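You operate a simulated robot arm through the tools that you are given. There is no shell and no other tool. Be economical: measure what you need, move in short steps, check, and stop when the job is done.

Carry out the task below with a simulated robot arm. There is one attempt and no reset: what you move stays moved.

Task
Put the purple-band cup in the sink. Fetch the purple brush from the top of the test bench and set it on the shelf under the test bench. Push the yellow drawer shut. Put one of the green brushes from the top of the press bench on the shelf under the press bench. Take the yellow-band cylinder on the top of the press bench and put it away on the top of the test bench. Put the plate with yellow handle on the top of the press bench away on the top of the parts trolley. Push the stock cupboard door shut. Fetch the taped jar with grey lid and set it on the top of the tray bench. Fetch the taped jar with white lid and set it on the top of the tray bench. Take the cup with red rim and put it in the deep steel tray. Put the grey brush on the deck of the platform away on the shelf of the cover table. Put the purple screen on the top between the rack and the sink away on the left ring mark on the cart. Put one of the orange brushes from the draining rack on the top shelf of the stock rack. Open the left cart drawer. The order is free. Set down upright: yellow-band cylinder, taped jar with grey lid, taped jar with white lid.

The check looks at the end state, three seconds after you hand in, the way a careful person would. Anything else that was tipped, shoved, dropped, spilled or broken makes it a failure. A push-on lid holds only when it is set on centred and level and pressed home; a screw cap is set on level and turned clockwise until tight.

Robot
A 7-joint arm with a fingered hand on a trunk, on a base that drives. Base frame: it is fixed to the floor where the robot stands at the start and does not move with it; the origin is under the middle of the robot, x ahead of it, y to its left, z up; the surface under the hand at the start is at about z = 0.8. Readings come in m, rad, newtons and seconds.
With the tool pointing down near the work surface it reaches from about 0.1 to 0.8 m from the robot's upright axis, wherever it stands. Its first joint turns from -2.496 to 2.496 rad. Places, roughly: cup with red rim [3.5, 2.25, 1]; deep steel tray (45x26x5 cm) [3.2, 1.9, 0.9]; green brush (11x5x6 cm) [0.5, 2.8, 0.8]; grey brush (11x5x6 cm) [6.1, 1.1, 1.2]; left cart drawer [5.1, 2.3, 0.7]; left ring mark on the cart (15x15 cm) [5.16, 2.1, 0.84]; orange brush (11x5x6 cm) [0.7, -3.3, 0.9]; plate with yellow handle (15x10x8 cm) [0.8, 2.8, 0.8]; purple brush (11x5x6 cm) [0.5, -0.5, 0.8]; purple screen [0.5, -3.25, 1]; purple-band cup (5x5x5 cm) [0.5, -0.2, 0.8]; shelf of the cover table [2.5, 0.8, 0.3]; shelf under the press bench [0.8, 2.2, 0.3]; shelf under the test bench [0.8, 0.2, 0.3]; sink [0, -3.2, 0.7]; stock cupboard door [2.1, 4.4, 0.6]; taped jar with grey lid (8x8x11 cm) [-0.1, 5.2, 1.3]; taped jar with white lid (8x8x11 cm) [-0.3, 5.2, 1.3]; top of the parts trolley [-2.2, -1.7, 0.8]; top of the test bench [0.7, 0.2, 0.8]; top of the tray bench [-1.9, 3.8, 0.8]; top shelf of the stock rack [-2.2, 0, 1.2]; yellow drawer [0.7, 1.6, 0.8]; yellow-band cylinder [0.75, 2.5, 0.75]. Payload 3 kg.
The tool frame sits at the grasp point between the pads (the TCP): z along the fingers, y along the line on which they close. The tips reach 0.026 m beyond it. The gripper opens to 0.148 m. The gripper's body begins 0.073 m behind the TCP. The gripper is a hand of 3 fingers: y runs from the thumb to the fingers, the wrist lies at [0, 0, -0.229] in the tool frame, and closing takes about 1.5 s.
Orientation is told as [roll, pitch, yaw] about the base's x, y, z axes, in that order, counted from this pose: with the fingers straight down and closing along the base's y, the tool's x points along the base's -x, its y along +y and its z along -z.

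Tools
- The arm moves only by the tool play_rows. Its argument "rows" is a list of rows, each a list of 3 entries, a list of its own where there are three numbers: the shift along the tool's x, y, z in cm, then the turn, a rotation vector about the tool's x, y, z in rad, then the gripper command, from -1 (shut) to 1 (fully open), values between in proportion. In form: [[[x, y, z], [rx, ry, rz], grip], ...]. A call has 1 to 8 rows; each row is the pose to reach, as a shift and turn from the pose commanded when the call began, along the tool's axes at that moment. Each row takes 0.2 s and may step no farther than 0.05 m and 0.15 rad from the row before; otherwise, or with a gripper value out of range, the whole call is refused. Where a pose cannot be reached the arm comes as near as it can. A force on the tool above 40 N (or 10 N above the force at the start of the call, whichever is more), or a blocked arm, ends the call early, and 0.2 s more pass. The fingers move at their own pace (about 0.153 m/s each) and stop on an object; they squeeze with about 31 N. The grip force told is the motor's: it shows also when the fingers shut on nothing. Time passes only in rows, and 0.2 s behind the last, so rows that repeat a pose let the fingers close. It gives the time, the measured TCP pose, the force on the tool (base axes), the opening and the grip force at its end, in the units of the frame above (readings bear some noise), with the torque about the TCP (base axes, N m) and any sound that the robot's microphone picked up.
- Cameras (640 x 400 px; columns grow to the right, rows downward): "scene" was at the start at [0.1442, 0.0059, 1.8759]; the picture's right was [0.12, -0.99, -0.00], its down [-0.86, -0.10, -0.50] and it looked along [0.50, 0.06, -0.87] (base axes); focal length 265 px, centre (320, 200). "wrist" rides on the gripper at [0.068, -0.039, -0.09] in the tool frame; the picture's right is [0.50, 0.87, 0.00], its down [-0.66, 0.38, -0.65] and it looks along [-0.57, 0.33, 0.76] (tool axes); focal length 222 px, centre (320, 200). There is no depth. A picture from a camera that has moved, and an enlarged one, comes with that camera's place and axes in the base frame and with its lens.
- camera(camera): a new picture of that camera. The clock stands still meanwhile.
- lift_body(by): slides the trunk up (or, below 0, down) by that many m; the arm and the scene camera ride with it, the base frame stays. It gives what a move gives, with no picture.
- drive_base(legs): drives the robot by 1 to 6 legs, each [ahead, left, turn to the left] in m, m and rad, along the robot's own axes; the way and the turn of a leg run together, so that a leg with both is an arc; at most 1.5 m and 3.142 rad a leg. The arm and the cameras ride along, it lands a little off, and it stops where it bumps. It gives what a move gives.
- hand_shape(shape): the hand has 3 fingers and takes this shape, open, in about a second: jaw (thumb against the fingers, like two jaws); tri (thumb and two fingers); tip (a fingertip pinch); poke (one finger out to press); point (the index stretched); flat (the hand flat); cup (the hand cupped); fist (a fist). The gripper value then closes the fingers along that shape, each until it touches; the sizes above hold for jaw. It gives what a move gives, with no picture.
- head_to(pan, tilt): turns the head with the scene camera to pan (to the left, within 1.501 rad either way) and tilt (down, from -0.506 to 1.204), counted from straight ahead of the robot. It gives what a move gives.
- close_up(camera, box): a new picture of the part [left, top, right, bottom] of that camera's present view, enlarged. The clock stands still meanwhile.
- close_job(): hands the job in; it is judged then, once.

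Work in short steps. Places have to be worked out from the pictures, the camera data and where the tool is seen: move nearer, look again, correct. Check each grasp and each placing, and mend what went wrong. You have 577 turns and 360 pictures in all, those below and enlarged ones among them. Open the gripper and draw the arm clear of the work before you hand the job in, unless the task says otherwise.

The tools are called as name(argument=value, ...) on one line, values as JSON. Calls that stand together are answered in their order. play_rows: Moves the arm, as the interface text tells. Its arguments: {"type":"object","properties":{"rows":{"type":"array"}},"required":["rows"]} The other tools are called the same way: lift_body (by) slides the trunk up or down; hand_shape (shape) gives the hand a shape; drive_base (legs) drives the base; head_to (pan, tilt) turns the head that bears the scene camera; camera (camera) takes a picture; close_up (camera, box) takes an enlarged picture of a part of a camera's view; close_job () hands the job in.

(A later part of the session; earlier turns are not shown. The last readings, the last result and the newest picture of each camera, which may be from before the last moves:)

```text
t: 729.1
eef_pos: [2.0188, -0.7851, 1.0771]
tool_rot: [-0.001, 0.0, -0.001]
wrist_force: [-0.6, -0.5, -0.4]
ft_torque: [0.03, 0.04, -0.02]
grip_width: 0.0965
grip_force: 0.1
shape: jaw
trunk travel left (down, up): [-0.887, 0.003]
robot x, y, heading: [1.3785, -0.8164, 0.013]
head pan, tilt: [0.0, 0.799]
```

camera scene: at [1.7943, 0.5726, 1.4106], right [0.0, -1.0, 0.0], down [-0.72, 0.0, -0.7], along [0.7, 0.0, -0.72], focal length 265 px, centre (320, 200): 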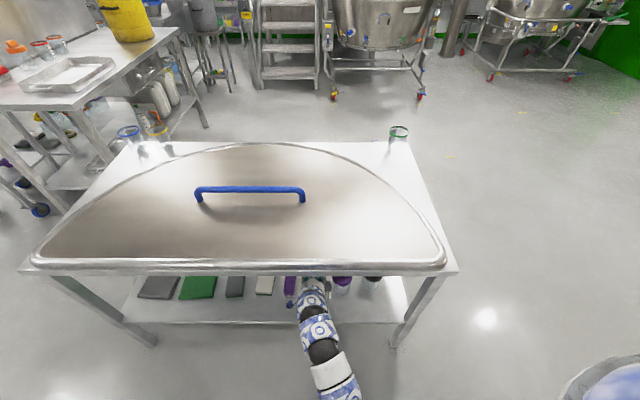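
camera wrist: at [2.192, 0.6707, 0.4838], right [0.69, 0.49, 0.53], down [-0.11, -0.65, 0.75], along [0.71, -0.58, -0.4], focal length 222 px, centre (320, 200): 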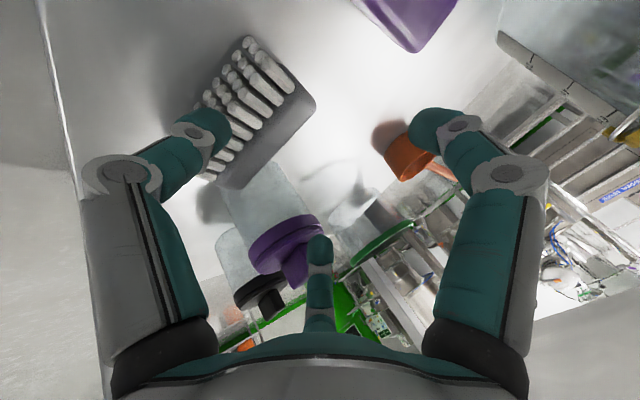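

drive_base(legs=[[1.05, 0, 0], [1.0, 0.2, 0], [0, 0, 1.56], [0.9, 0, 0]])

head_to(pan=0.0, tilt=0.7)

camera(camera="scene")

```text
t: 747.5
eef_pos: [3.4127, 0.9503, 1.0776]
tool_rot: [-0.001, -0.002, 1.549]
wrist_force: [0.5, 0.3, -0.2]
ft_torque: [-0.01, -0.01, -0.02]
grip_width: 0.0967
grip_force: 0.1
shape: jaw
trunk travel left (down, up): [-0.887, 0.003]
robot x, y, heading: [3.4329, 0.3068, 1.557]
head pan, tilt: [0.0, 0.799]
```

```text
t: 748.1
eef_pos: [3.4121, 0.9481, 1.0753]
tool_rot: [-0.001, 0.0, 1.547]
wrist_force: [-0.2, -0.3, 1.1]
ft_torque: [-0.04, 0.05, 0.0]
grip_width: 0.0964
grip_force: 0.1
shape: jaw
trunk travel left (down, up): [-0.887, 0.003]
robot x, y, heading: [3.427, 0.306, 1.559]
head pan, tilt: [0.0, 0.7]
```

```text
119 pictures are left
camera scene: at [3.4295, 0.4698, 1.9643], right [1.0, -0.01, 0.0], down [-0.01, -0.64, -0.76], along [0.01, 0.76, -0.64], focal length 265 px, centre (320, 200)
```

scene: 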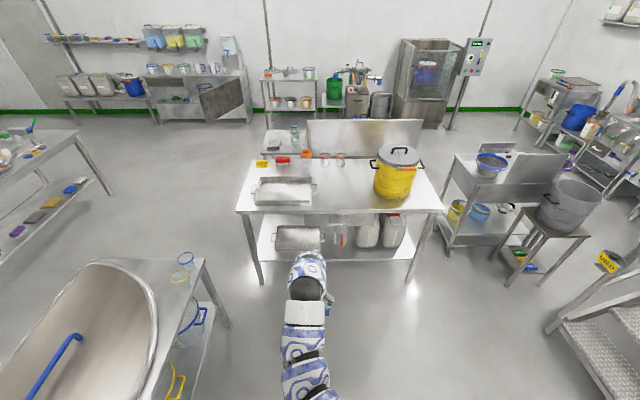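

close_up(camera="scene", box=[230, 120, 390, 220])

```text
4.00 times, centred on (310, 170) of scene
camera zoom: at [3.4295, 0.4698, 1.9643], right [1.0, -0.01, 0.0], down [-0.01, -0.64, -0.76], along [0.01, 0.76, -0.64], focal length 1062 px, centre (360, 320)
```

zoom: 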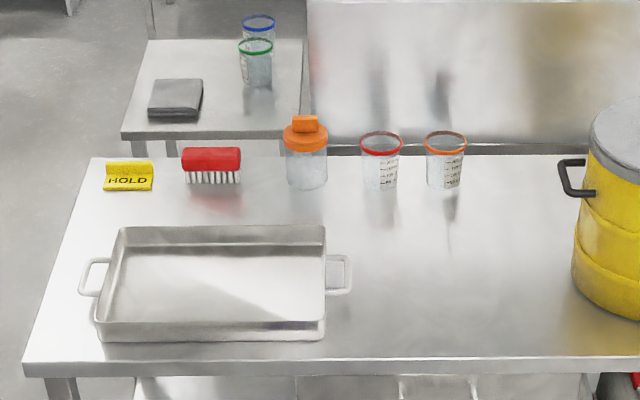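

Red-rim cup: base ≈ (3.49,2.14), rim z≈0.975, diameter ≈7.5 cm. Drive up to the bench front.

drive_base(legs=[[1.0, 0, 0.012]])

head_to(pan=0.0, tilt=0.9)

camera(camera="scene")

camera(camera="wrist")

```text
t: 753.3
eef_pos: [3.4158, 1.948, 1.0764]
tool_rot: [-0.002, -0.001, 1.556]
wrist_force: [-0.6, -0.3, 0.0]
ft_torque: [-0.01, -0.02, 0.03]
grip_width: 0.0966
grip_force: 0.2
shape: jaw
trunk travel left (down, up): [-0.887, 0.003]
robot x, y, heading: [3.4411, 1.3039, 1.563]
head pan, tilt: [0.0, 0.7]
```

```text
t: 754.0
eef_pos: [3.4163, 1.9482, 1.0765]
tool_rot: [-0.001, 0.0, 1.556]
wrist_force: [-0.1, 0.0, 0.2]
ft_torque: [0.01, 0.02, 0.0]
grip_width: 0.0965
grip_force: 0.0
shape: jaw
trunk travel left (down, up): [-0.887, 0.003]
robot x, y, heading: [3.4366, 1.3024, 1.565]
head pan, tilt: [0.0, 0.901]
```

```text
117 pictures are left
camera scene: at [3.4379, 1.459, 1.9483], right [1.0, -0.01, 0.0], down [0.0, -0.78, -0.62], along [0.0, 0.62, -0.78], focal length 265 px, centre (320, 200)
```

scene: 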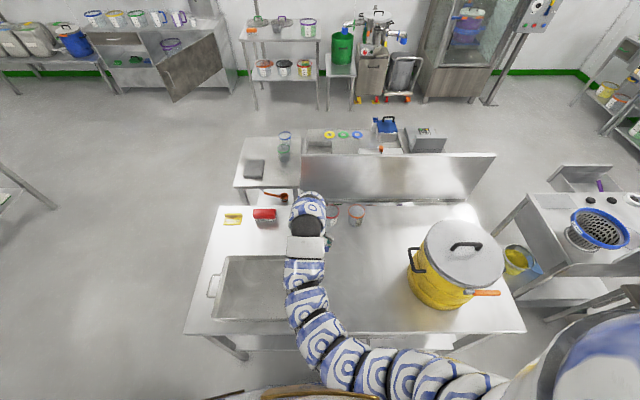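

```text
116 pictures are left
camera wrist: at [3.4537, 1.8789, 1.1675], right [-0.87, -0.49, 0.0], down [-0.37, 0.66, 0.65], along [-0.32, 0.57, -0.76], focal length 222 px, centre (320, 200)
```

wrist: 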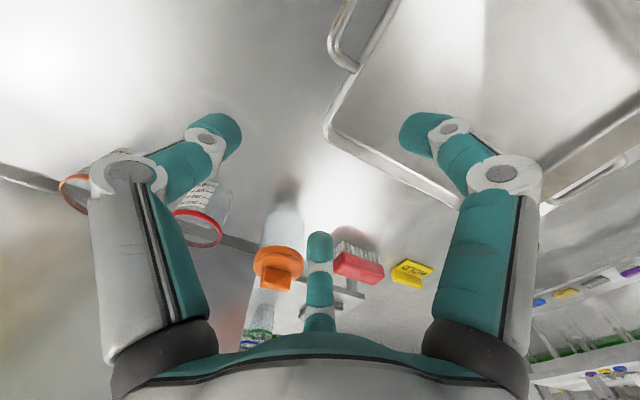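

Cup confirmed at (3.486,2.141). Move over it.

play_rows(rows=[[[-2, -4, 0], [0, 0, 0], 0.45], [[-5, -7, 0], [0, 0, 0], 0.45], [[-9, -7, 0], [0, 0, 0], 0.45], [[-13, -7, 0], [0, 0, 0], 0.45], [[-17, -7, 0], [0, 0, 0], 0.45], [[-19.3, -7, 0], [0, 0, 0], 0.45]])

camera(camera="wrist")

```text
t: 755.5
eef_pos: [3.4884, 2.1411, 1.0762]
tool_rot: [-0.001, 0.003, 1.557]
wrist_force: [0.3, -0.8, -0.4]
ft_torque: [-0.01, 0.02, 0.0]
grip_width: 0.107
grip_force: 0.1
shape: jaw
trunk travel left (down, up): [-0.887, 0.003]
robot x, y, heading: [3.4346, 1.3045, 1.56]
head pan, tilt: [0.0, 0.901]
```

```text
115 pictures are left
camera wrist: at [3.5269, 2.0717, 1.1671], right [-0.87, -0.49, 0.0], down [-0.37, 0.66, 0.65], along [-0.32, 0.57, -0.76], focal length 222 px, centre (320, 200)
```

wrist: 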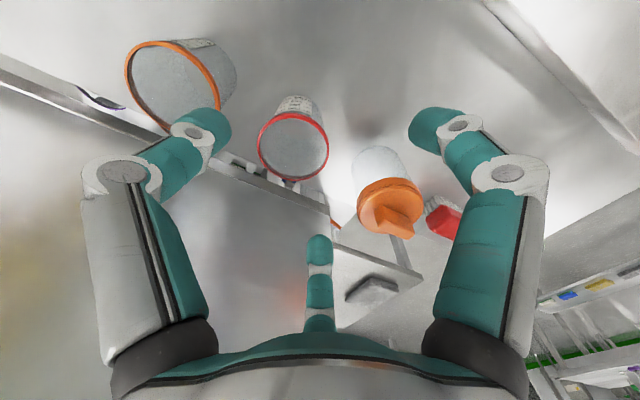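

The orange-rim cup is close on the +x side, where the thumb points. I rotate the hand 60° so no finger points that way, and re-centre at (3.50,2.168).

play_rows(rows=[[[-0.5, -0.3, 0], [0, 0, 0.14], 0.45], [[-1, -0.6, 0], [0, 0, 0.28], 0.45], [[-1.5, -0.9, 0], [0, 0, 0.42], 0.45], [[-2, -1.2, 0], [0, 0, 0.56], 0.45], [[-2.7, -1.3, 0], [0, 0, 0.7], 0.45], [[-2.7, -1.3, 0], [0, 0, 0.84], 0.45], [[-2.7, -1.3, 0], [0, 0, 0.95], 0.45], [[-2.7, -1.3, 0], [0, 0, 1.047], 0.45]])

camera(camera="wrist")

```text
t: 757.2
eef_pos: [3.501, 2.1649, 1.0776]
tool_rot: [0.0, -0.001, 0.509]
wrist_force: [-0.2, -0.4, 0.1]
ft_torque: [0.01, 0.02, 0.03]
grip_width: 0.1071
grip_force: 0.0
shape: jaw
trunk travel left (down, up): [-0.887, 0.003]
robot x, y, heading: [3.4413, 1.3021, 1.565]
head pan, tilt: [0.0, 0.901]
```

```text
114 pictures are left
camera wrist: at [3.4615, 2.0989, 1.1675], right [-0.86, 0.51, 0.0], down [0.39, 0.65, 0.65], along [0.34, 0.56, -0.76], focal length 222 px, centre (320, 200)
```

wrist: 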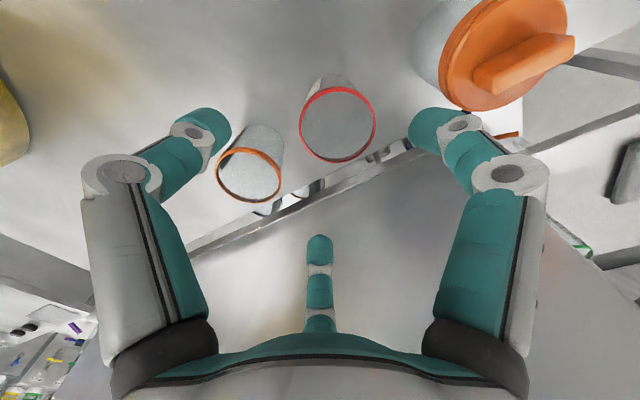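

play_rows(rows=[[[0.2, 0.5, 3], [0, 0, 0], 0.45], [[0.4, 1.0, 6], [0, 0, 0], 0.45], [[0.4, 1.0, 9], [0, 0, 0], 0.45], [[0.4, 1.0, 11.5], [0, 0, 0], 0.45]])

camera(camera="wrist")

```text
t: 758.2
eef_pos: [3.4967, 2.1657, 0.9897]
tool_rot: [0.002, 0.0, 0.508]
wrist_force: [0.8, -0.7, -0.2]
ft_torque: [0.01, -0.02, -0.01]
grip_width: 0.1069
grip_force: 0.0
shape: jaw
out of reach, approached as far as the arm can: row 3, 4
trunk travel left (down, up): [-0.887, 0.003]
robot x, y, heading: [3.4384, 1.3051, 1.566]
head pan, tilt: [0.0, 0.901]
```

```text
113 pictures are left
camera wrist: at [3.456, 2.0975, 1.0803], right [-0.86, 0.51, 0.0], down [0.39, 0.65, 0.65], along [0.34, 0.56, -0.76], focal length 222 px, centre (320, 200)
```

wrist: 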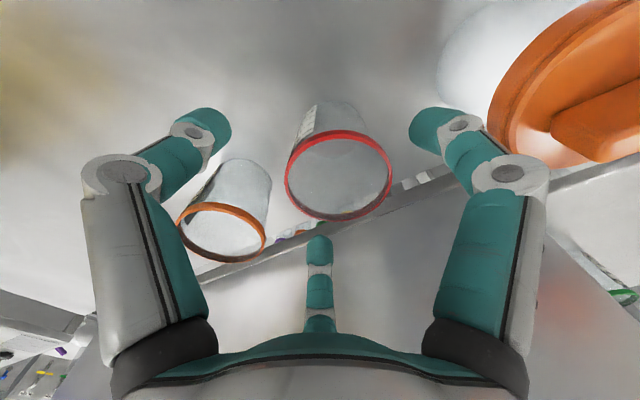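

Out of reach by a little: drive forward 5 cm and compensate with the arm, then continue down.

play_rows(rows=[[[1.3, -2.0, -2], [0, 0, 0], 0.45], [[2.6, -4.0, -3], [0, 0, 0], 0.45]])

drive_base(legs=[[0.05, 0, 0]])

camera(camera="wrist")

```text
t: 758.9
eef_pos: [3.4922, 2.1168, 1.0194]
tool_rot: [-0.001, -0.003, 0.511]
wrist_force: [-0.1, -0.1, 0.9]
ft_torque: [0.0, -0.01, -0.04]
grip_width: 0.1071
grip_force: 0.1
shape: jaw
trunk travel left (down, up): [-0.887, 0.003]
robot x, y, heading: [3.4405, 1.3059, 1.565]
head pan, tilt: [0.0, 0.901]
```

```text
t: 759.8
eef_pos: [3.4928, 2.1688, 1.0171]
tool_rot: [-0.003, 0.001, 0.51]
wrist_force: [0.0, 0.5, -0.3]
ft_torque: [-0.04, -0.03, -0.01]
grip_width: 0.1073
grip_force: 0.1
shape: jaw
trunk travel left (down, up): [-0.887, 0.003]
robot x, y, heading: [3.443, 1.3561, 1.557]
head pan, tilt: [0.0, 0.901]
```

```text
112 pictures are left
camera wrist: at [3.4523, 2.1024, 1.1082], right [-0.86, 0.51, 0.0], down [0.39, 0.65, 0.65], along [0.34, 0.56, -0.76], focal length 222 px, centre (320, 200)
```

wrist: 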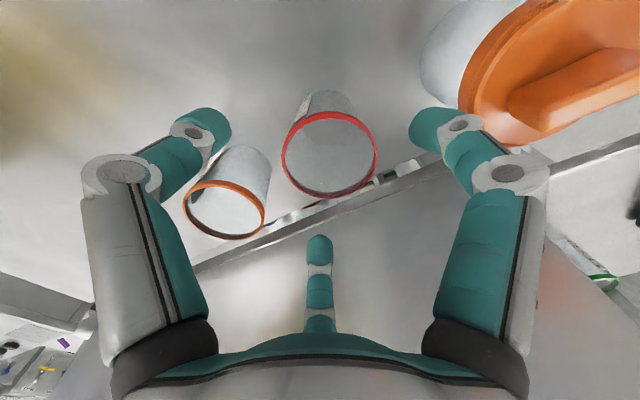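

play_rows(rows=[[[0.3, 0.2, 2.5], [0, 0, 0], 0.4], [[0.5, 0.3, 5], [0, 0, 0], 0.4], [[0.5, 0.3, 7], [0, 0, 0], 0.4], [[0.5, 0.3, 7], [0, 0, 0], -0.3], [[0.5, 0.3, 7], [0, 0, 0], -1], [[0.5, 0.3, 7], [0, 0, 0], -1], [[0.5, 0.3, 7], [0, 0, 0], -1]])

camera(camera="wrist")

```text
t: 761.4
eef_pos: [3.4869, 2.169, 0.9488]
tool_rot: [0.0, -0.002, 0.51]
wrist_force: [1.1, 0.6, 0.9]
ft_torque: [-0.02, 0.02, 0.02]
grip_width: 0.0606
grip_force: 31.2
shape: jaw
trunk travel left (down, up): [-0.887, 0.003]
robot x, y, heading: [3.4387, 1.3558, 1.574]
head pan, tilt: [0.0, 0.901]
```

```text
111 pictures are left
camera wrist: at [3.4464, 2.101, 1.0399], right [-0.86, 0.51, 0.0], down [0.39, 0.65, 0.65], along [0.34, 0.56, -0.76], focal length 222 px, centre (320, 200)
```

wrist: 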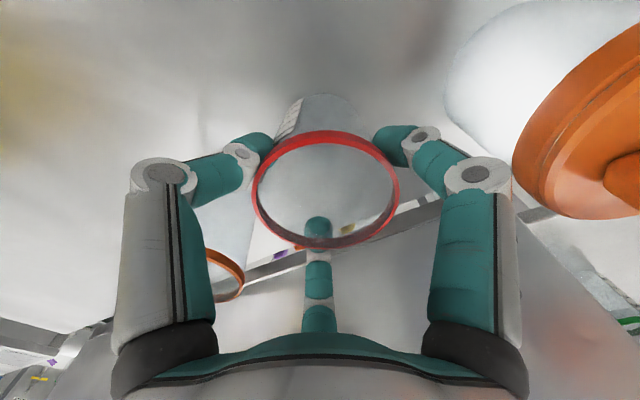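

Cup gripped. Lift straight up.

play_rows(rows=[[[0, 0, -3], [0, 0, 0], -1], [[0, 0, -6], [0, 0, 0], -1], [[0.5, -1, -9], [0, 0, 0], -1], [[1.5, -3, -11], [0, 0, 0], -1], [[3, -5.5, -13], [0, 0, 0], -1]])

camera(camera="wrist")

```text
t: 762.8
eef_pos: [3.5063, 2.1279, 1.0896]
tool_rot: [0.024, 0.021, 0.423]
wrist_force: [0.5, 0.6, -0.5]
ft_torque: [0.0, -0.03, -0.01]
grip_width: 0.0604
grip_force: 30.8
shape: jaw
trunk travel left (down, up): [-0.887, 0.003]
robot x, y, heading: [3.4383, 1.3559, 1.563]
head pan, tilt: [0.0, 0.901]
stopped in row 5: the arm was blocked; the commanded pose is now the measured one
```

```text
110 pictures are left
camera wrist: at [3.4631, 2.0642, 1.1805], right [-0.81, 0.59, 0.03], down [0.46, 0.61, 0.65], along [0.36, 0.54, -0.76], focal length 222 px, centre (320, 200)
```

wrist: 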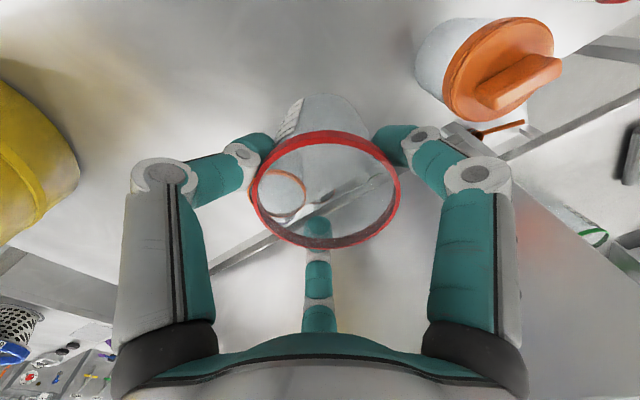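

camera(camera="scene")

```text
109 pictures are left
camera scene: at [3.4371, 1.5093, 1.9481], right [1.0, -0.01, 0.0], down [0.0, -0.78, -0.62], along [0.0, 0.62, -0.78], focal length 265 px, centre (320, 200)
```

scene: 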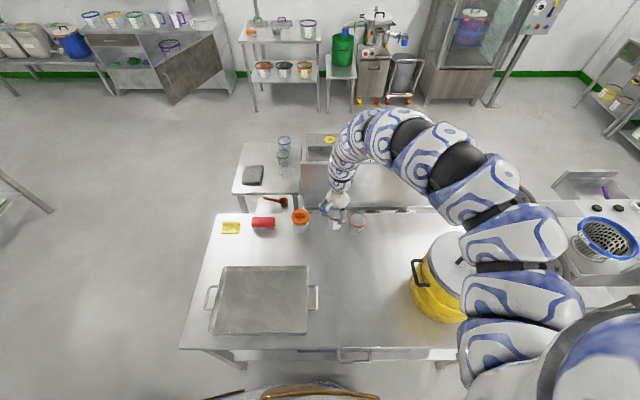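

The arm flipped into the high-elbow branch, but the cup is fine. I move it with the base instead: back 0.27 m, then left 0.28 m over the tray.

drive_base(legs=[[-0.27, 0, 0], [0, 0.28, 0]])

camera(camera="scene")

camera(camera="wrist")

```text
t: 766.2
eef_pos: [3.2229, 1.8567, 1.0887]
tool_rot: [0.024, 0.022, 0.426]
wrist_force: [-0.1, 0.1, -1.0]
ft_torque: [-0.01, -0.03, 0.02]
grip_width: 0.0605
grip_force: 30.8
shape: jaw
trunk travel left (down, up): [-0.887, 0.003]
robot x, y, heading: [3.1614, 1.0886, 1.567]
head pan, tilt: [0.0, 0.901]
```

```text
108 pictures are left
camera scene: at [3.1551, 1.2372, 1.9482], right [1.0, 0.0, 0.0], down [0.0, -0.78, -0.62], along [0.0, 0.62, -0.78], focal length 265 px, centre (320, 200)
```

scene: 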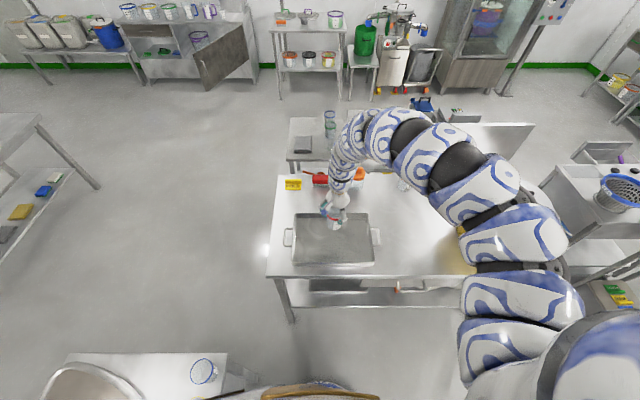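

```text
107 pictures are left
camera wrist: at [3.1804, 1.7919, 1.1805], right [-0.81, 0.58, 0.03], down [0.46, 0.61, 0.65], along [0.36, 0.54, -0.76], focal length 222 px, centre (320, 200)
```

wrist: 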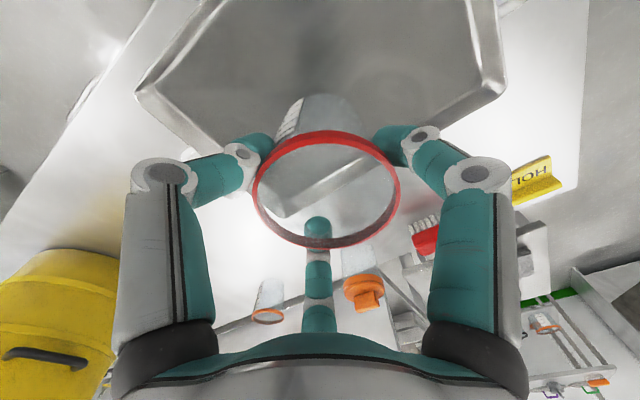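

Cup is over the tray centre. Lower with the trunk.

lift_body(by=-0.1)

lift_body(by=-0.015)

lift_body(by=-0.012)

camera(camera="wrist")

```text
t: 767.6
eef_pos: [3.2243, 1.8565, 0.9897]
tool_rot: [0.025, 0.021, 0.424]
wrist_force: [-0.9, -0.3, 0.4]
ft_torque: [0.02, -0.02, 0.0]
grip_width: 0.0607
grip_force: 31.2
shape: jaw
trunk travel left (down, up): [-0.787, 0.103]
robot x, y, heading: [3.161, 1.0838, 1.572]
head pan, tilt: [0.0, 0.901]
```

```text
t: 768.2
eef_pos: [3.2229, 1.8568, 0.9753]
tool_rot: [0.023, 0.021, 0.424]
wrist_force: [-0.2, -0.2, -0.4]
ft_torque: [0.01, 0.02, 0.0]
grip_width: 0.0603
grip_force: 30.7
shape: jaw
trunk travel left (down, up): [-0.772, 0.118]
robot x, y, heading: [3.1583, 1.0841, 1.57]
head pan, tilt: [0.0, 0.901]
```

```text
t: 768.8
eef_pos: [3.2238, 1.8574, 0.9625]
tool_rot: [0.024, 0.02, 0.425]
wrist_force: [0.6, -0.6, -0.3]
ft_torque: [-0.01, -0.04, 0.01]
grip_width: 0.0603
grip_force: 30.6
shape: jaw
trunk travel left (down, up): [-0.76, 0.13]
robot x, y, heading: [3.1578, 1.0852, 1.569]
head pan, tilt: [0.0, 0.901]
```

```text
106 pictures are left
camera wrist: at [3.1811, 1.7917, 1.0536], right [-0.81, 0.58, 0.03], down [0.46, 0.61, 0.65], along [0.36, 0.54, -0.76], focal length 222 px, centre (320, 200)
```

wrist: 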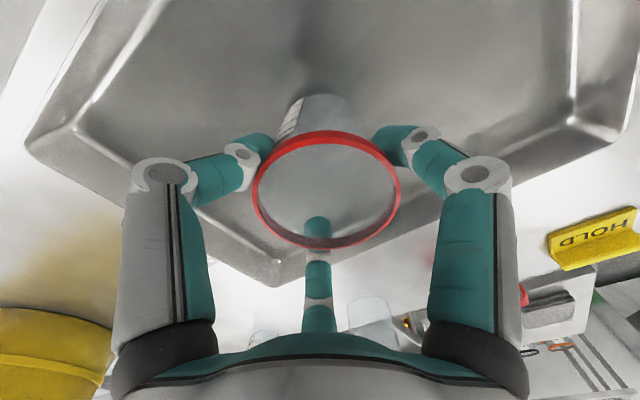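

lift_body(by=-0.01)

lift_body(by=-0.008)

lift_body(by=-0.006)

```text
t: 769.4
eef_pos: [3.2249, 1.8562, 0.9522]
tool_rot: [0.022, 0.021, 0.423]
wrist_force: [-0.4, 0.7, 2.3]
ft_torque: [-0.02, -0.06, -0.01]
grip_width: 0.0605
grip_force: 30.9
shape: jaw
trunk travel left (down, up): [-0.75, 0.14]
robot x, y, heading: [3.1615, 1.0869, 1.563]
head pan, tilt: [0.0, 0.901]
```

```text
t: 769.9
eef_pos: [3.224, 1.8579, 0.9491]
tool_rot: [0.029, 0.02, 0.425]
wrist_force: [-1.0, -6.7, 31.0]
ft_torque: [-0.28, -0.17, -0.07]
grip_width: 0.0625
grip_force: 31.2
shape: jaw
trunk travel left (down, up): [-0.743, 0.147]
robot x, y, heading: [3.1606, 1.0842, 1.565]
head pan, tilt: [0.0, 0.901]
stopped: the force on the tool passed its limit at 43 N (the readings are from after the stop); the commanded pose is now the measured one
```

```text
t: 770.3
eef_pos: [3.2241, 1.8587, 0.9494]
tool_rot: [0.034, 0.016, 0.426]
wrist_force: [-0.8, -10.6, 35.9]
ft_torque: [-0.5, -0.13, -0.09]
grip_width: 0.063
grip_force: 31.1
shape: jaw
trunk travel left (down, up): [-0.741, 0.149]
robot x, y, heading: [3.1596, 1.0853, 1.572]
head pan, tilt: [0.0, 0.901]
stopped: the force on the tool passed its limit at 50 N (the readings are from after the stop); the commanded pose is now the measured one
```

Contact with the tray floor. Ease up slightly, open gently and raise.

lift_body(by=0.004)

play_rows(rows=[[[0, 0, 0], [0, 0, 0], 0], [[0, 0, 0], [0, 0, 0], 0.3], [[0, 0, 0], [0, 0, 0], 0.5], [[0, 0, 0], [0, 0, 0], 0.5]])

lift_body(by=0.14)

camera(camera="wrist")

```text
t: 770.8
eef_pos: [3.2236, 1.8591, 0.9508]
tool_rot: [0.031, 0.018, 0.425]
wrist_force: [0.6, -1.6, 7.7]
ft_torque: [-0.17, -0.14, -0.05]
grip_width: 0.063
grip_force: 31.3
shape: jaw
trunk travel left (down, up): [-0.745, 0.145]
robot x, y, heading: [3.1585, 1.0884, 1.566]
head pan, tilt: [0.0, 0.901]
```

```text
t: 771.8
eef_pos: [3.2236, 1.8592, 0.9511]
tool_rot: [0.03, 0.02, 0.426]
wrist_force: [0.2, 0.8, -0.8]
ft_torque: [0.0, 0.0, -0.01]
grip_width: 0.1107
grip_force: 0.1
shape: jaw
trunk travel left (down, up): [-0.745, 0.145]
robot x, y, heading: [3.1585, 1.0791, 1.564]
head pan, tilt: [0.0, 0.901]
```

```text
t: 773.5
eef_pos: [3.2236, 1.8599, 1.0904]
tool_rot: [0.031, 0.02, 0.425]
wrist_force: [0.2, 0.8, -0.5]
ft_torque: [0.03, 0.03, 0.02]
grip_width: 0.1107
grip_force: 0.1
shape: jaw
trunk travel left (down, up): [-0.885, 0.005]
robot x, y, heading: [3.1596, 1.083, 1.569]
head pan, tilt: [0.0, 0.901]
```

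```text
105 pictures are left
camera wrist: at [3.1807, 1.7951, 1.1811], right [-0.81, 0.58, 0.04], down [0.46, 0.6, 0.65], along [0.36, 0.55, -0.76], focal length 222 px, centre (320, 200)
```

wrist: 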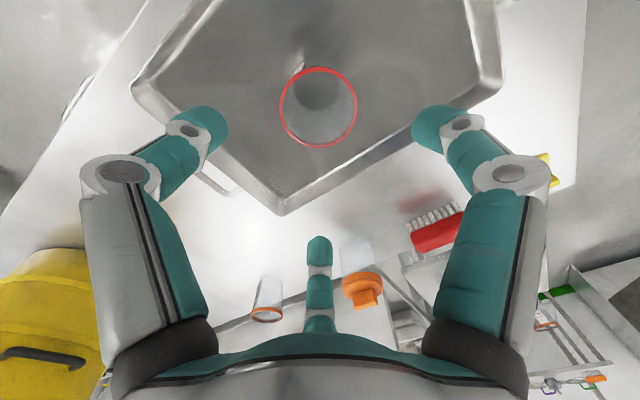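

The red-rim cup stands in the deep tray. Back away to free floor and reset the arm posture (stretch, roll, retract, unroll).

drive_base(legs=[[-0.4, -0.1, 0], [-0.9, -0.3, 0]])

play_rows(rows=[[[0, 0, 0], [0, 0, -0.14], 0.5], [[0, 0, 0], [0, 0, -0.28], 0.5], [[0, 0, 0], [0, 0, -0.42], 0.5], [[0, 0, 0], [0, 0, -0.56], 0.5], [[0, 0, 0], [0, 0, -0.7], 0.5], [[0, 0, 0], [0, 0, -0.84], 0.5], [[0, 0, 0], [0, 0, -0.98], 0.5], [[0, 0, 0], [0, 0, -1.12], 0.5]])

play_rows(rows=[[[-4, 0, -2], [0, 0, 0], 0.5], [[-8, 0, -4], [0, 0, 0], 0.5], [[-11, 0, -6], [-0.1, 0, 0], 0.5], [[-13, 0, -7], [-0.2, 0, 0], 0.5], [[-13, 0, -8], [-0.33, 0, 0], 0.5], [[-13, 0, -8], [-0.46, 0, 0], 0.5], [[-13, 0, -8], [-0.59, 0, 0], 0.5], [[-13, 0, -8], [-0.72, 0, 0], 0.5]])

camera(camera="scene")

```text
t: 780.6
eef_pos: [3.6205, 0.5568, 1.0911]
tool_rot: [0.029, 0.02, 0.431]
wrist_force: [0.6, 0.0, -0.5]
ft_torque: [0.0, 0.02, 0.02]
grip_width: 0.1104
grip_force: 0.0
shape: jaw
trunk travel left (down, up): [-0.885, 0.005]
robot x, y, heading: [3.5597, -0.2211, 1.572]
head pan, tilt: [0.0, 0.901]
```

```text
t: 782.4
eef_pos: [3.6214, 0.5576, 1.0912]
tool_rot: [0.03, -0.019, 1.553]
wrist_force: [-0.2, 0.4, 0.7]
ft_torque: [-0.03, 0.0, -0.01]
grip_width: 0.1106
grip_force: 0.1
shape: jaw
trunk travel left (down, up): [-0.885, 0.005]
robot x, y, heading: [3.5632, -0.221, 1.576]
head pan, tilt: [0.0, 0.901]
```

```text
t: 784.2
eef_pos: [3.6269, 0.6863, 1.1731]
tool_rot: [0.751, -0.022, 1.55]
wrist_force: [-0.4, -0.7, -0.9]
ft_torque: [-0.02, 0.03, 0.02]
grip_width: 0.1107
grip_force: 0.0
shape: jaw
trunk travel left (down, up): [-0.885, 0.005]
robot x, y, heading: [3.5626, -0.221, 1.578]
head pan, tilt: [0.0, 0.901]
```

```text
104 pictures are left
camera scene: at [3.5593, -0.0659, 1.946], right [1.0, 0.0, 0.0], down [0.0, -0.78, -0.62], along [0.0, 0.62, -0.78], focal length 265 px, centre (320, 200)
```

scene: 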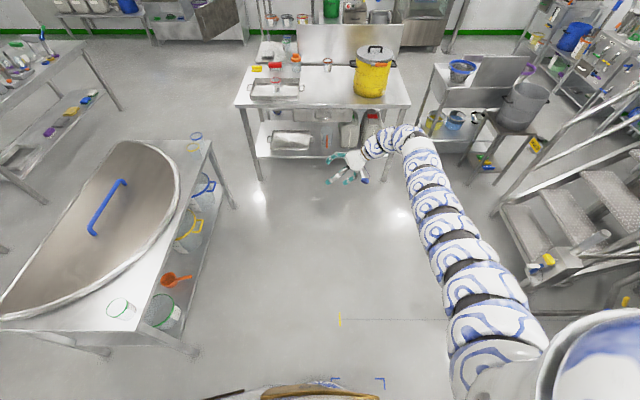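

play_rows(rows=[[[0, 0, 0], [-0.14, 0, 0], 0.5], [[0, 0, 0], [-0.28, 0, 0], 0.5], [[0, 0, 0], [-0.42, 0, 0], 0.5], [[0, 0, 0], [-0.52, 0, 0], 0.5], [[5, 0, 0], [-0.52, 0, 0], 0.5], [[10, 0, 0], [-0.52, 0, 0], 0.5], [[15, 0, 0], [-0.52, 0, 0], 0.5], [[20, 0, 0], [-0.52, 0, 0], 0.5]])

play_rows(rows=[[[4, 0, 0], [0, 0, 0], 0.5], [[8, 0, 0], [0.14, 0, 0], 0.5], [[11, 0, 0], [0.28, 0, 0], 0.5], [[13, 0, 0], [0.42, 0, 0], 0.5], [[13, 0, 0], [0.56, 0, 0], 0.5], [[13, 0, 0], [0.7, 0, 0], 0.5], [[13, 0, 0], [0.84, 0, 0], 0.5], [[13, 0, 0], [0.98, 0, 0], 0.5]])

play_rows(rows=[[[0, 0, 0], [0.14, 0, 0], 0.5], [[0, 0, 0], [0.26, 0, 0], 0.5]])

camera(camera="scene")

```text
t: 786.2
eef_pos: [3.637, 0.5108, 1.1982]
tool_rot: [1.241, -0.065, 1.557]
wrist_force: [-0.6, -0.2, 0.1]
ft_torque: [-0.01, -0.01, -0.05]
grip_width: 0.1108
grip_force: 0.0
shape: jaw
out of reach, approached as far as the arm can: row 2, 3, 4
trunk travel left (down, up): [-0.885, 0.005]
robot x, y, heading: [3.5613, -0.2191, 1.57]
head pan, tilt: [0.0, 0.901]
stopped in row 8: the arm was blocked; the commanded pose is now the measured one
```

```text
t: 788.0
eef_pos: [3.6356, 0.3809, 1.1892]
tool_rot: [0.259, -0.065, 1.557]
wrist_force: [0.1, -0.8, -0.1]
ft_torque: [0.04, -0.04, -0.01]
grip_width: 0.1107
grip_force: 0.0
shape: jaw
trunk travel left (down, up): [-0.885, 0.005]
robot x, y, heading: [3.5627, -0.2212, 1.575]
head pan, tilt: [0.0, 0.901]
```

```text
t: 788.6
eef_pos: [3.6355, 0.3803, 1.1899]
tool_rot: [-0.003, -0.064, 1.556]
wrist_force: [-0.9, 0.2, 0.8]
ft_torque: [0.0, 0.0, -0.03]
grip_width: 0.1108
grip_force: 0.0
shape: jaw
trunk travel left (down, up): [-0.885, 0.005]
robot x, y, heading: [3.5634, -0.2193, 1.571]
head pan, tilt: [0.0, 0.901]
```

```text
103 pictures are left
camera scene: at [3.559, -0.0666, 1.9461], right [1.0, 0.0, 0.0], down [0.0, -0.78, -0.62], along [0.0, 0.62, -0.78], focal length 265 px, centre (320, 200)
```

scene: 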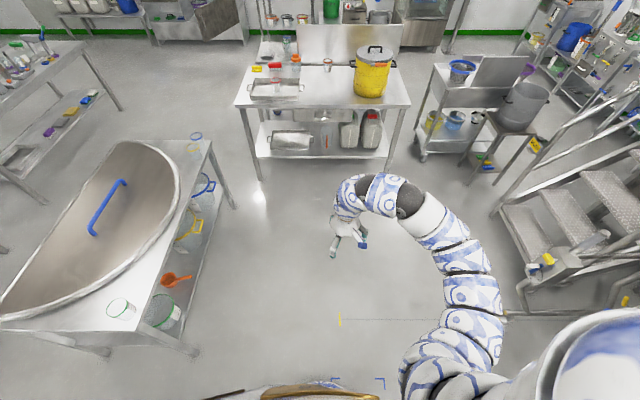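

Arm posture is good again. Next the stock cupboard door. Drive round via the aisle to the floor in front of the cupboard.

drive_base(legs=[[-0.72, 0, 0], [0, 1.0, 0], [0, 0.95, 0], [1.4, 0, 0], [1.4, 0, 0], [1.2, 0, 0]])

head_to(pan=-0.2, tilt=0.8)

camera(camera="scene")

```text
t: 820.6
eef_pos: [1.6555, 3.6378, 1.1885]
tool_rot: [0.0, -0.063, 1.564]
wrist_force: [0.9, 0.0, -0.4]
ft_torque: [0.01, 0.01, -0.01]
grip_width: 0.111
grip_force: 0.0
shape: jaw
trunk travel left (down, up): [-0.885, 0.005]
robot x, y, heading: [1.5814, 3.0401, 1.578]
head pan, tilt: [0.0, 0.901]
```

```text
t: 821.4
eef_pos: [1.6564, 3.6365, 1.1903]
tool_rot: [0.001, -0.064, 1.561]
wrist_force: [-0.1, 0.2, 0.5]
ft_torque: [0.04, 0.03, -0.02]
grip_width: 0.111
grip_force: 0.0
shape: jaw
trunk travel left (down, up): [-0.885, 0.005]
robot x, y, heading: [1.5843, 3.0361, 1.581]
head pan, tilt: [-0.201, 0.799]
```

```text
102 pictures are left
camera scene: at [1.5969, 3.1924, 1.954], right [0.98, -0.19, 0.0], down [-0.14, -0.7, -0.7], along [0.13, 0.68, -0.72], focal length 265 px, centre (320, 200)
```

scene: 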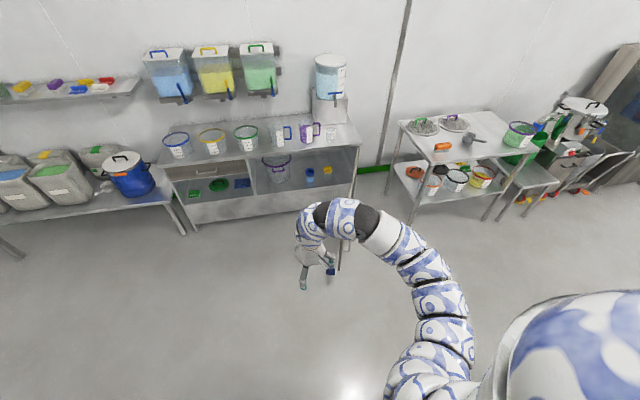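

drive_base(legs=[[0.05, -1.0, 0.0], [0.25, 0, 0.7]])

head_to(pan=0.1, tilt=0.8)

camera(camera="scene")

```text
t: 828.4
eef_pos: [2.1594, 3.8281, 1.1885]
tool_rot: [-0.001, -0.063, 2.268]
wrist_force: [0.0, 0.2, -0.2]
ft_torque: [0.02, -0.03, -0.03]
grip_width: 0.1109
grip_force: 0.1
shape: jaw
trunk travel left (down, up): [-0.885, 0.005]
robot x, y, heading: [2.4947, 3.3239, 2.286]
head pan, tilt: [-0.201, 0.799]
```

```text
t: 829.2
eef_pos: [2.1602, 3.826, 1.189]
tool_rot: [0.0, -0.064, 2.268]
wrist_force: [0.6, 0.6, 0.4]
ft_torque: [0.02, 0.01, -0.02]
grip_width: 0.1109
grip_force: 0.0
shape: jaw
trunk travel left (down, up): [-0.885, 0.005]
robot x, y, heading: [2.4962, 3.3199, 2.284]
head pan, tilt: [0.099, 0.799]
```

```text
101 pictures are left
camera scene: at [2.3826, 3.4367, 1.954], right [0.69, 0.73, 0.0], down [0.52, -0.49, -0.7], along [-0.51, 0.48, -0.72], focal length 265 px, centre (320, 200)
```

scene: 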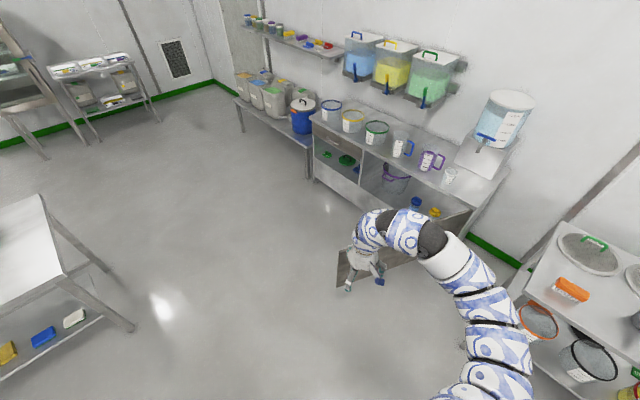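

The door: hinge ≈ (2.2,4.72), free edge ≈ (1.88,4.03), z≈0.43–0.77. I close the fist, tilt the fingers forward, lower to z≈0.62, then push along the arc.

play_rows(rows=[[[0, 0, 0], [0, -0.14, 0], -1], [[0, 0, 0], [0, -0.28, 0], -1], [[0, 0, 0], [0, -0.42, 0], -1], [[0, 0, 0], [0, -0.56, 0], -1]])

lift_body(by=-0.4)

lift_body(by=-0.17)

camera(camera="scene")

camera(camera="wrist")

```text
t: 830.2
eef_pos: [2.1544, 3.8303, 1.1888]
tool_rot: [-0.001, -0.342, 2.269]
wrist_force: [1.0, 0.0, 0.1]
ft_torque: [-0.01, 0.05, 0.01]
grip_width: 0.0
grip_force: 30.8
shape: jaw
out of reach, approached as far as the arm can: row 2, 3, 4
trunk travel left (down, up): [-0.885, 0.005]
robot x, y, heading: [2.4967, 3.3229, 2.284]
head pan, tilt: [0.099, 0.799]
```

```text
t: 834.1
eef_pos: [2.1542, 3.83, 0.7886]
tool_rot: [0.001, -0.342, 2.269]
wrist_force: [0.4, 0.0, -1.5]
ft_torque: [-0.02, -0.01, 0.02]
grip_width: 0.0
grip_force: 31.3
shape: jaw
trunk travel left (down, up): [-0.485, 0.405]
robot x, y, heading: [2.4939, 3.3254, 2.285]
head pan, tilt: [0.099, 0.799]
```

```text
t: 836.0
eef_pos: [2.1555, 3.8296, 0.6192]
tool_rot: [-0.001, -0.341, 2.269]
wrist_force: [0.1, -1.8, 0.6]
ft_torque: [-0.01, -0.01, 0.03]
grip_width: 0.0001
grip_force: 30.7
shape: jaw
trunk travel left (down, up): [-0.315, 0.575]
robot x, y, heading: [2.4946, 3.3204, 2.286]
head pan, tilt: [0.099, 0.799]
```

```text
100 pictures are left
camera scene: at [2.3827, 3.4364, 1.3841], right [0.69, 0.73, 0.0], down [0.52, -0.49, -0.7], along [-0.51, 0.48, -0.72], focal length 265 px, centre (320, 200)
```

scene: 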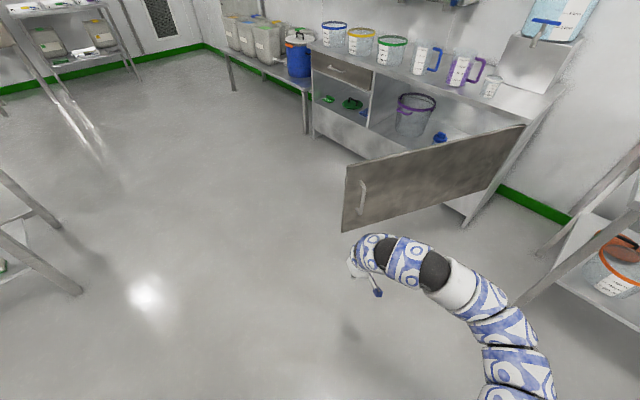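

```text
99 pictures are left
camera wrist: at [2.2445, 3.7828, 0.6814], right [-0.36, -0.92, -0.17], down [-0.55, 0.06, 0.84], along [-0.76, 0.39, -0.52], focal length 222 px, centre (320, 200)
```

wrist: 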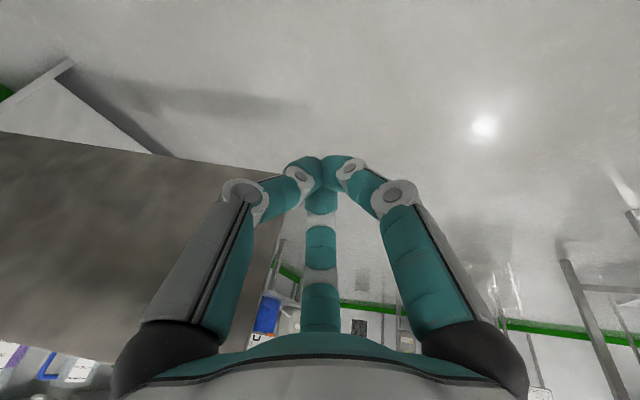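

Refined: hinge (2.24,4.75), free edge (1.91,4.0). Shift right 0.1 m, advance to contact, then push along the chord.

drive_base(legs=[[0, -0.1, 0], [0.3, 0, 0]])

drive_base(legs=[[0.36, -0.03, 0]])

camera(camera="scene")

```text
t: 838.8
eef_pos: [2.031, 4.1241, 0.6185]
tool_rot: [-0.001, -0.343, 2.268]
wrist_force: [0.6, 0.9, -1.0]
ft_torque: [-0.01, -0.03, -0.01]
grip_width: 0.0
grip_force: 31.1
shape: jaw
trunk travel left (down, up): [-0.315, 0.575]
robot x, y, heading: [2.3737, 3.6153, 2.288]
head pan, tilt: [0.099, 0.799]
```

```text
t: 841.1
eef_pos: [1.8157, 4.4146, 0.6177]
tool_rot: [0.002, -0.342, 2.269]
wrist_force: [0.1, -0.2, -0.3]
ft_torque: [0.0, 0.02, 0.03]
grip_width: 0.0002
grip_force: 31.3
shape: jaw
trunk travel left (down, up): [-0.315, 0.575]
robot x, y, heading: [2.1567, 3.9071, 2.286]
head pan, tilt: [0.099, 0.799]
```

```text
98 pictures are left
camera scene: at [2.0448, 4.0221, 1.384], right [0.68, 0.73, 0.0], down [0.52, -0.49, -0.7], along [-0.51, 0.48, -0.72], focal length 265 px, centre (320, 200)
```

scene: 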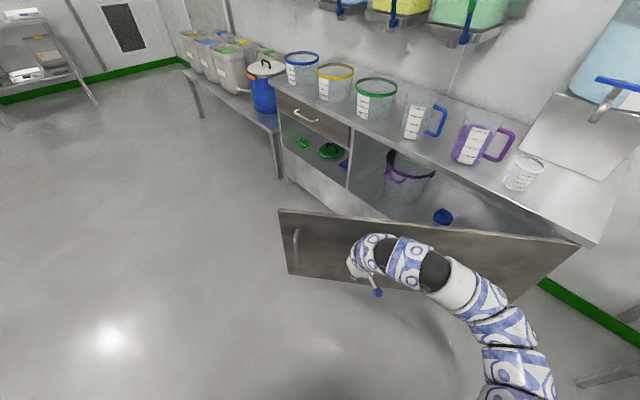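

The door is closing. Continue.

drive_base(legs=[[0.24, -0.06, 0]])

camera(camera="scene")

```text
t: 842.9
eef_pos: [1.703, 4.6382, 0.6183]
tool_rot: [-0.001, -0.342, 2.271]
wrist_force: [-0.2, -0.1, 0.2]
ft_torque: [-0.01, -0.03, 0.01]
grip_width: 0.0001
grip_force: 31.4
shape: jaw
trunk travel left (down, up): [-0.315, 0.575]
robot x, y, heading: [2.0437, 4.1312, 2.291]
head pan, tilt: [0.099, 0.799]
```

```text
97 pictures are left
camera scene: at [1.9307, 4.2447, 1.384], right [0.68, 0.73, 0.0], down [0.52, -0.49, -0.7], along [-0.51, 0.48, -0.72], focal length 265 px, centre (320, 200)
```

scene: 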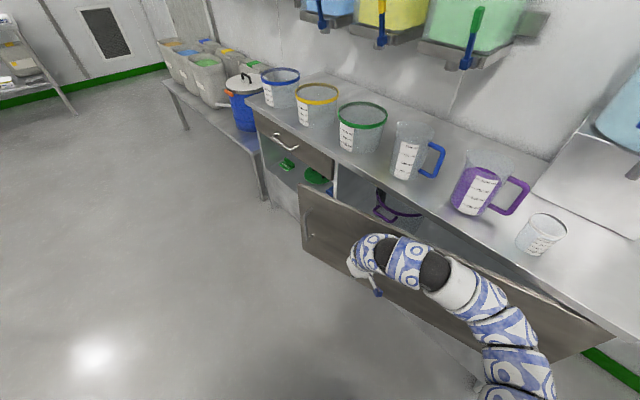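

drive_base(legs=[[0.09, -0.03, 0]])

camera(camera="scene")

```text
t: 844.1
eef_pos: [1.6652, 4.7249, 0.6172]
tool_rot: [0.0, -0.342, 2.27]
wrist_force: [0.5, 0.0, 0.0]
ft_torque: [0.0, 0.04, -0.03]
grip_width: 0.0
grip_force: 30.9
shape: jaw
trunk travel left (down, up): [-0.315, 0.575]
robot x, y, heading: [2.0078, 4.2159, 2.29]
head pan, tilt: [0.099, 0.799]
```

```text
96 pictures are left
camera scene: at [1.8943, 4.3322, 1.384], right [0.68, 0.73, 0.0], down [0.52, -0.49, -0.7], along [-0.51, 0.48, -0.72], focal length 265 px, centre (320, 200)
```

scene: 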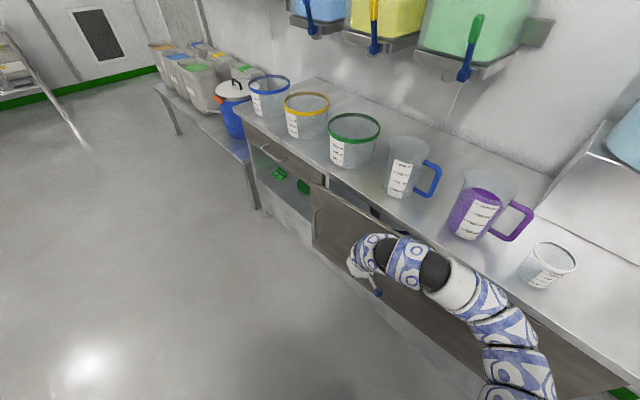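

drive_base(legs=[[0.03, -0.026, 0]])

close_up(camera="scene", box=[220, 100, 640, 400])

```text
t: 844.9
eef_pos: [1.6637, 4.764, 0.6173]
tool_rot: [0.0, -0.342, 2.27]
wrist_force: [0.7, -0.1, 0.2]
ft_torque: [0.03, 0.0, 0.04]
grip_width: 0.0
grip_force: 31.2
shape: jaw
trunk travel left (down, up): [-0.315, 0.575]
robot x, y, heading: [2.009, 4.258, 2.284]
head pan, tilt: [0.099, 0.799]
```

```text
1.33 times, centred on (430, 250) of scene
camera zoom: at [1.8939, 4.372, 1.384], right [0.68, 0.73, 0.0], down [0.52, -0.49, -0.7], along [-0.51, 0.48, -0.72], focal length 354 px, centre (173, 133)
```

zoom: 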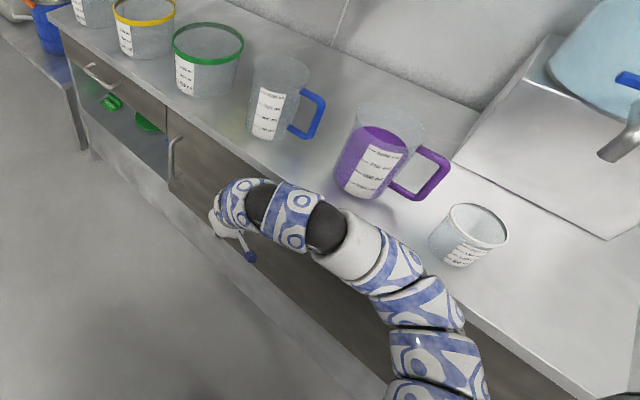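

drive_base(legs=[[0.012, -0.01, 0]])

drive_base(legs=[[-0.25, 0.12, 0]])

camera(camera="scene")

```text
t: 845.7
eef_pos: [1.6648, 4.7803, 0.6177]
tool_rot: [0.0, -0.342, 2.271]
wrist_force: [-0.5, 0.2, 0.7]
ft_torque: [0.03, 0.0, 0.02]
grip_width: 0.0002
grip_force: 31.2
shape: jaw
trunk travel left (down, up): [-0.315, 0.575]
robot x, y, heading: [2.0068, 4.275, 2.291]
head pan, tilt: [0.099, 0.799]
```

```text
t: 847.7
eef_pos: [1.7383, 4.5119, 0.6162]
tool_rot: [0.002, -0.341, 2.271]
wrist_force: [0.5, -0.3, 0.0]
ft_torque: [-0.02, 0.02, 0.01]
grip_width: 0.0
grip_force: 31.0
shape: jaw
trunk travel left (down, up): [-0.315, 0.575]
robot x, y, heading: [2.0838, 4.006, 2.294]
head pan, tilt: [0.099, 0.799]
```

```text
94 pictures are left
camera scene: at [1.9681, 4.1199, 1.384], right [0.68, 0.73, 0.0], down [0.52, -0.49, -0.7], along [-0.51, 0.48, -0.72], focal length 265 px, centre (320, 200)
```

scene: 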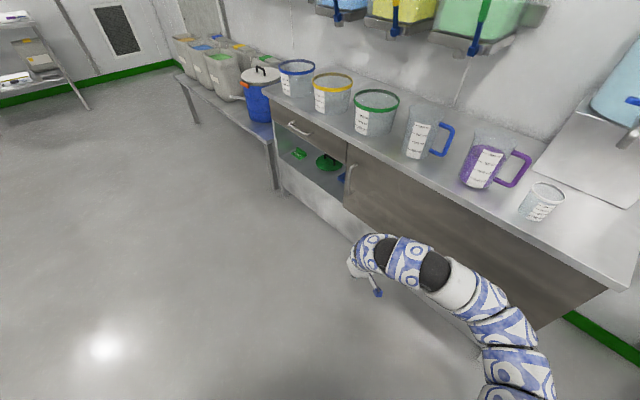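

close_up(camera="scene", box=[300, 120, 640, 330])

```text
1.88 times, centred on (470, 225) of scene
camera zoom: at [1.9681, 4.1199, 1.384], right [0.68, 0.73, 0.0], down [0.52, -0.49, -0.7], along [-0.51, 0.48, -0.72], focal length 500 px, centre (38, 153)
```

zoom: 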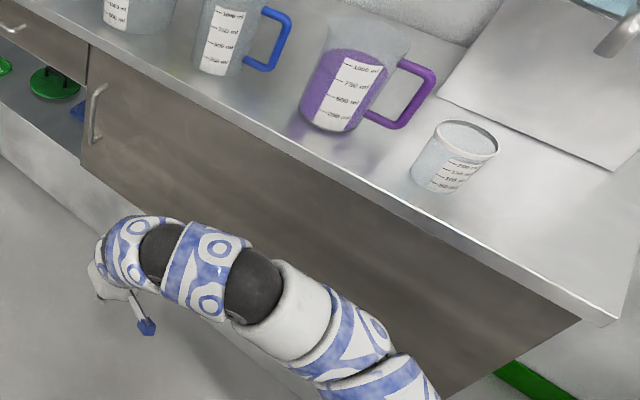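

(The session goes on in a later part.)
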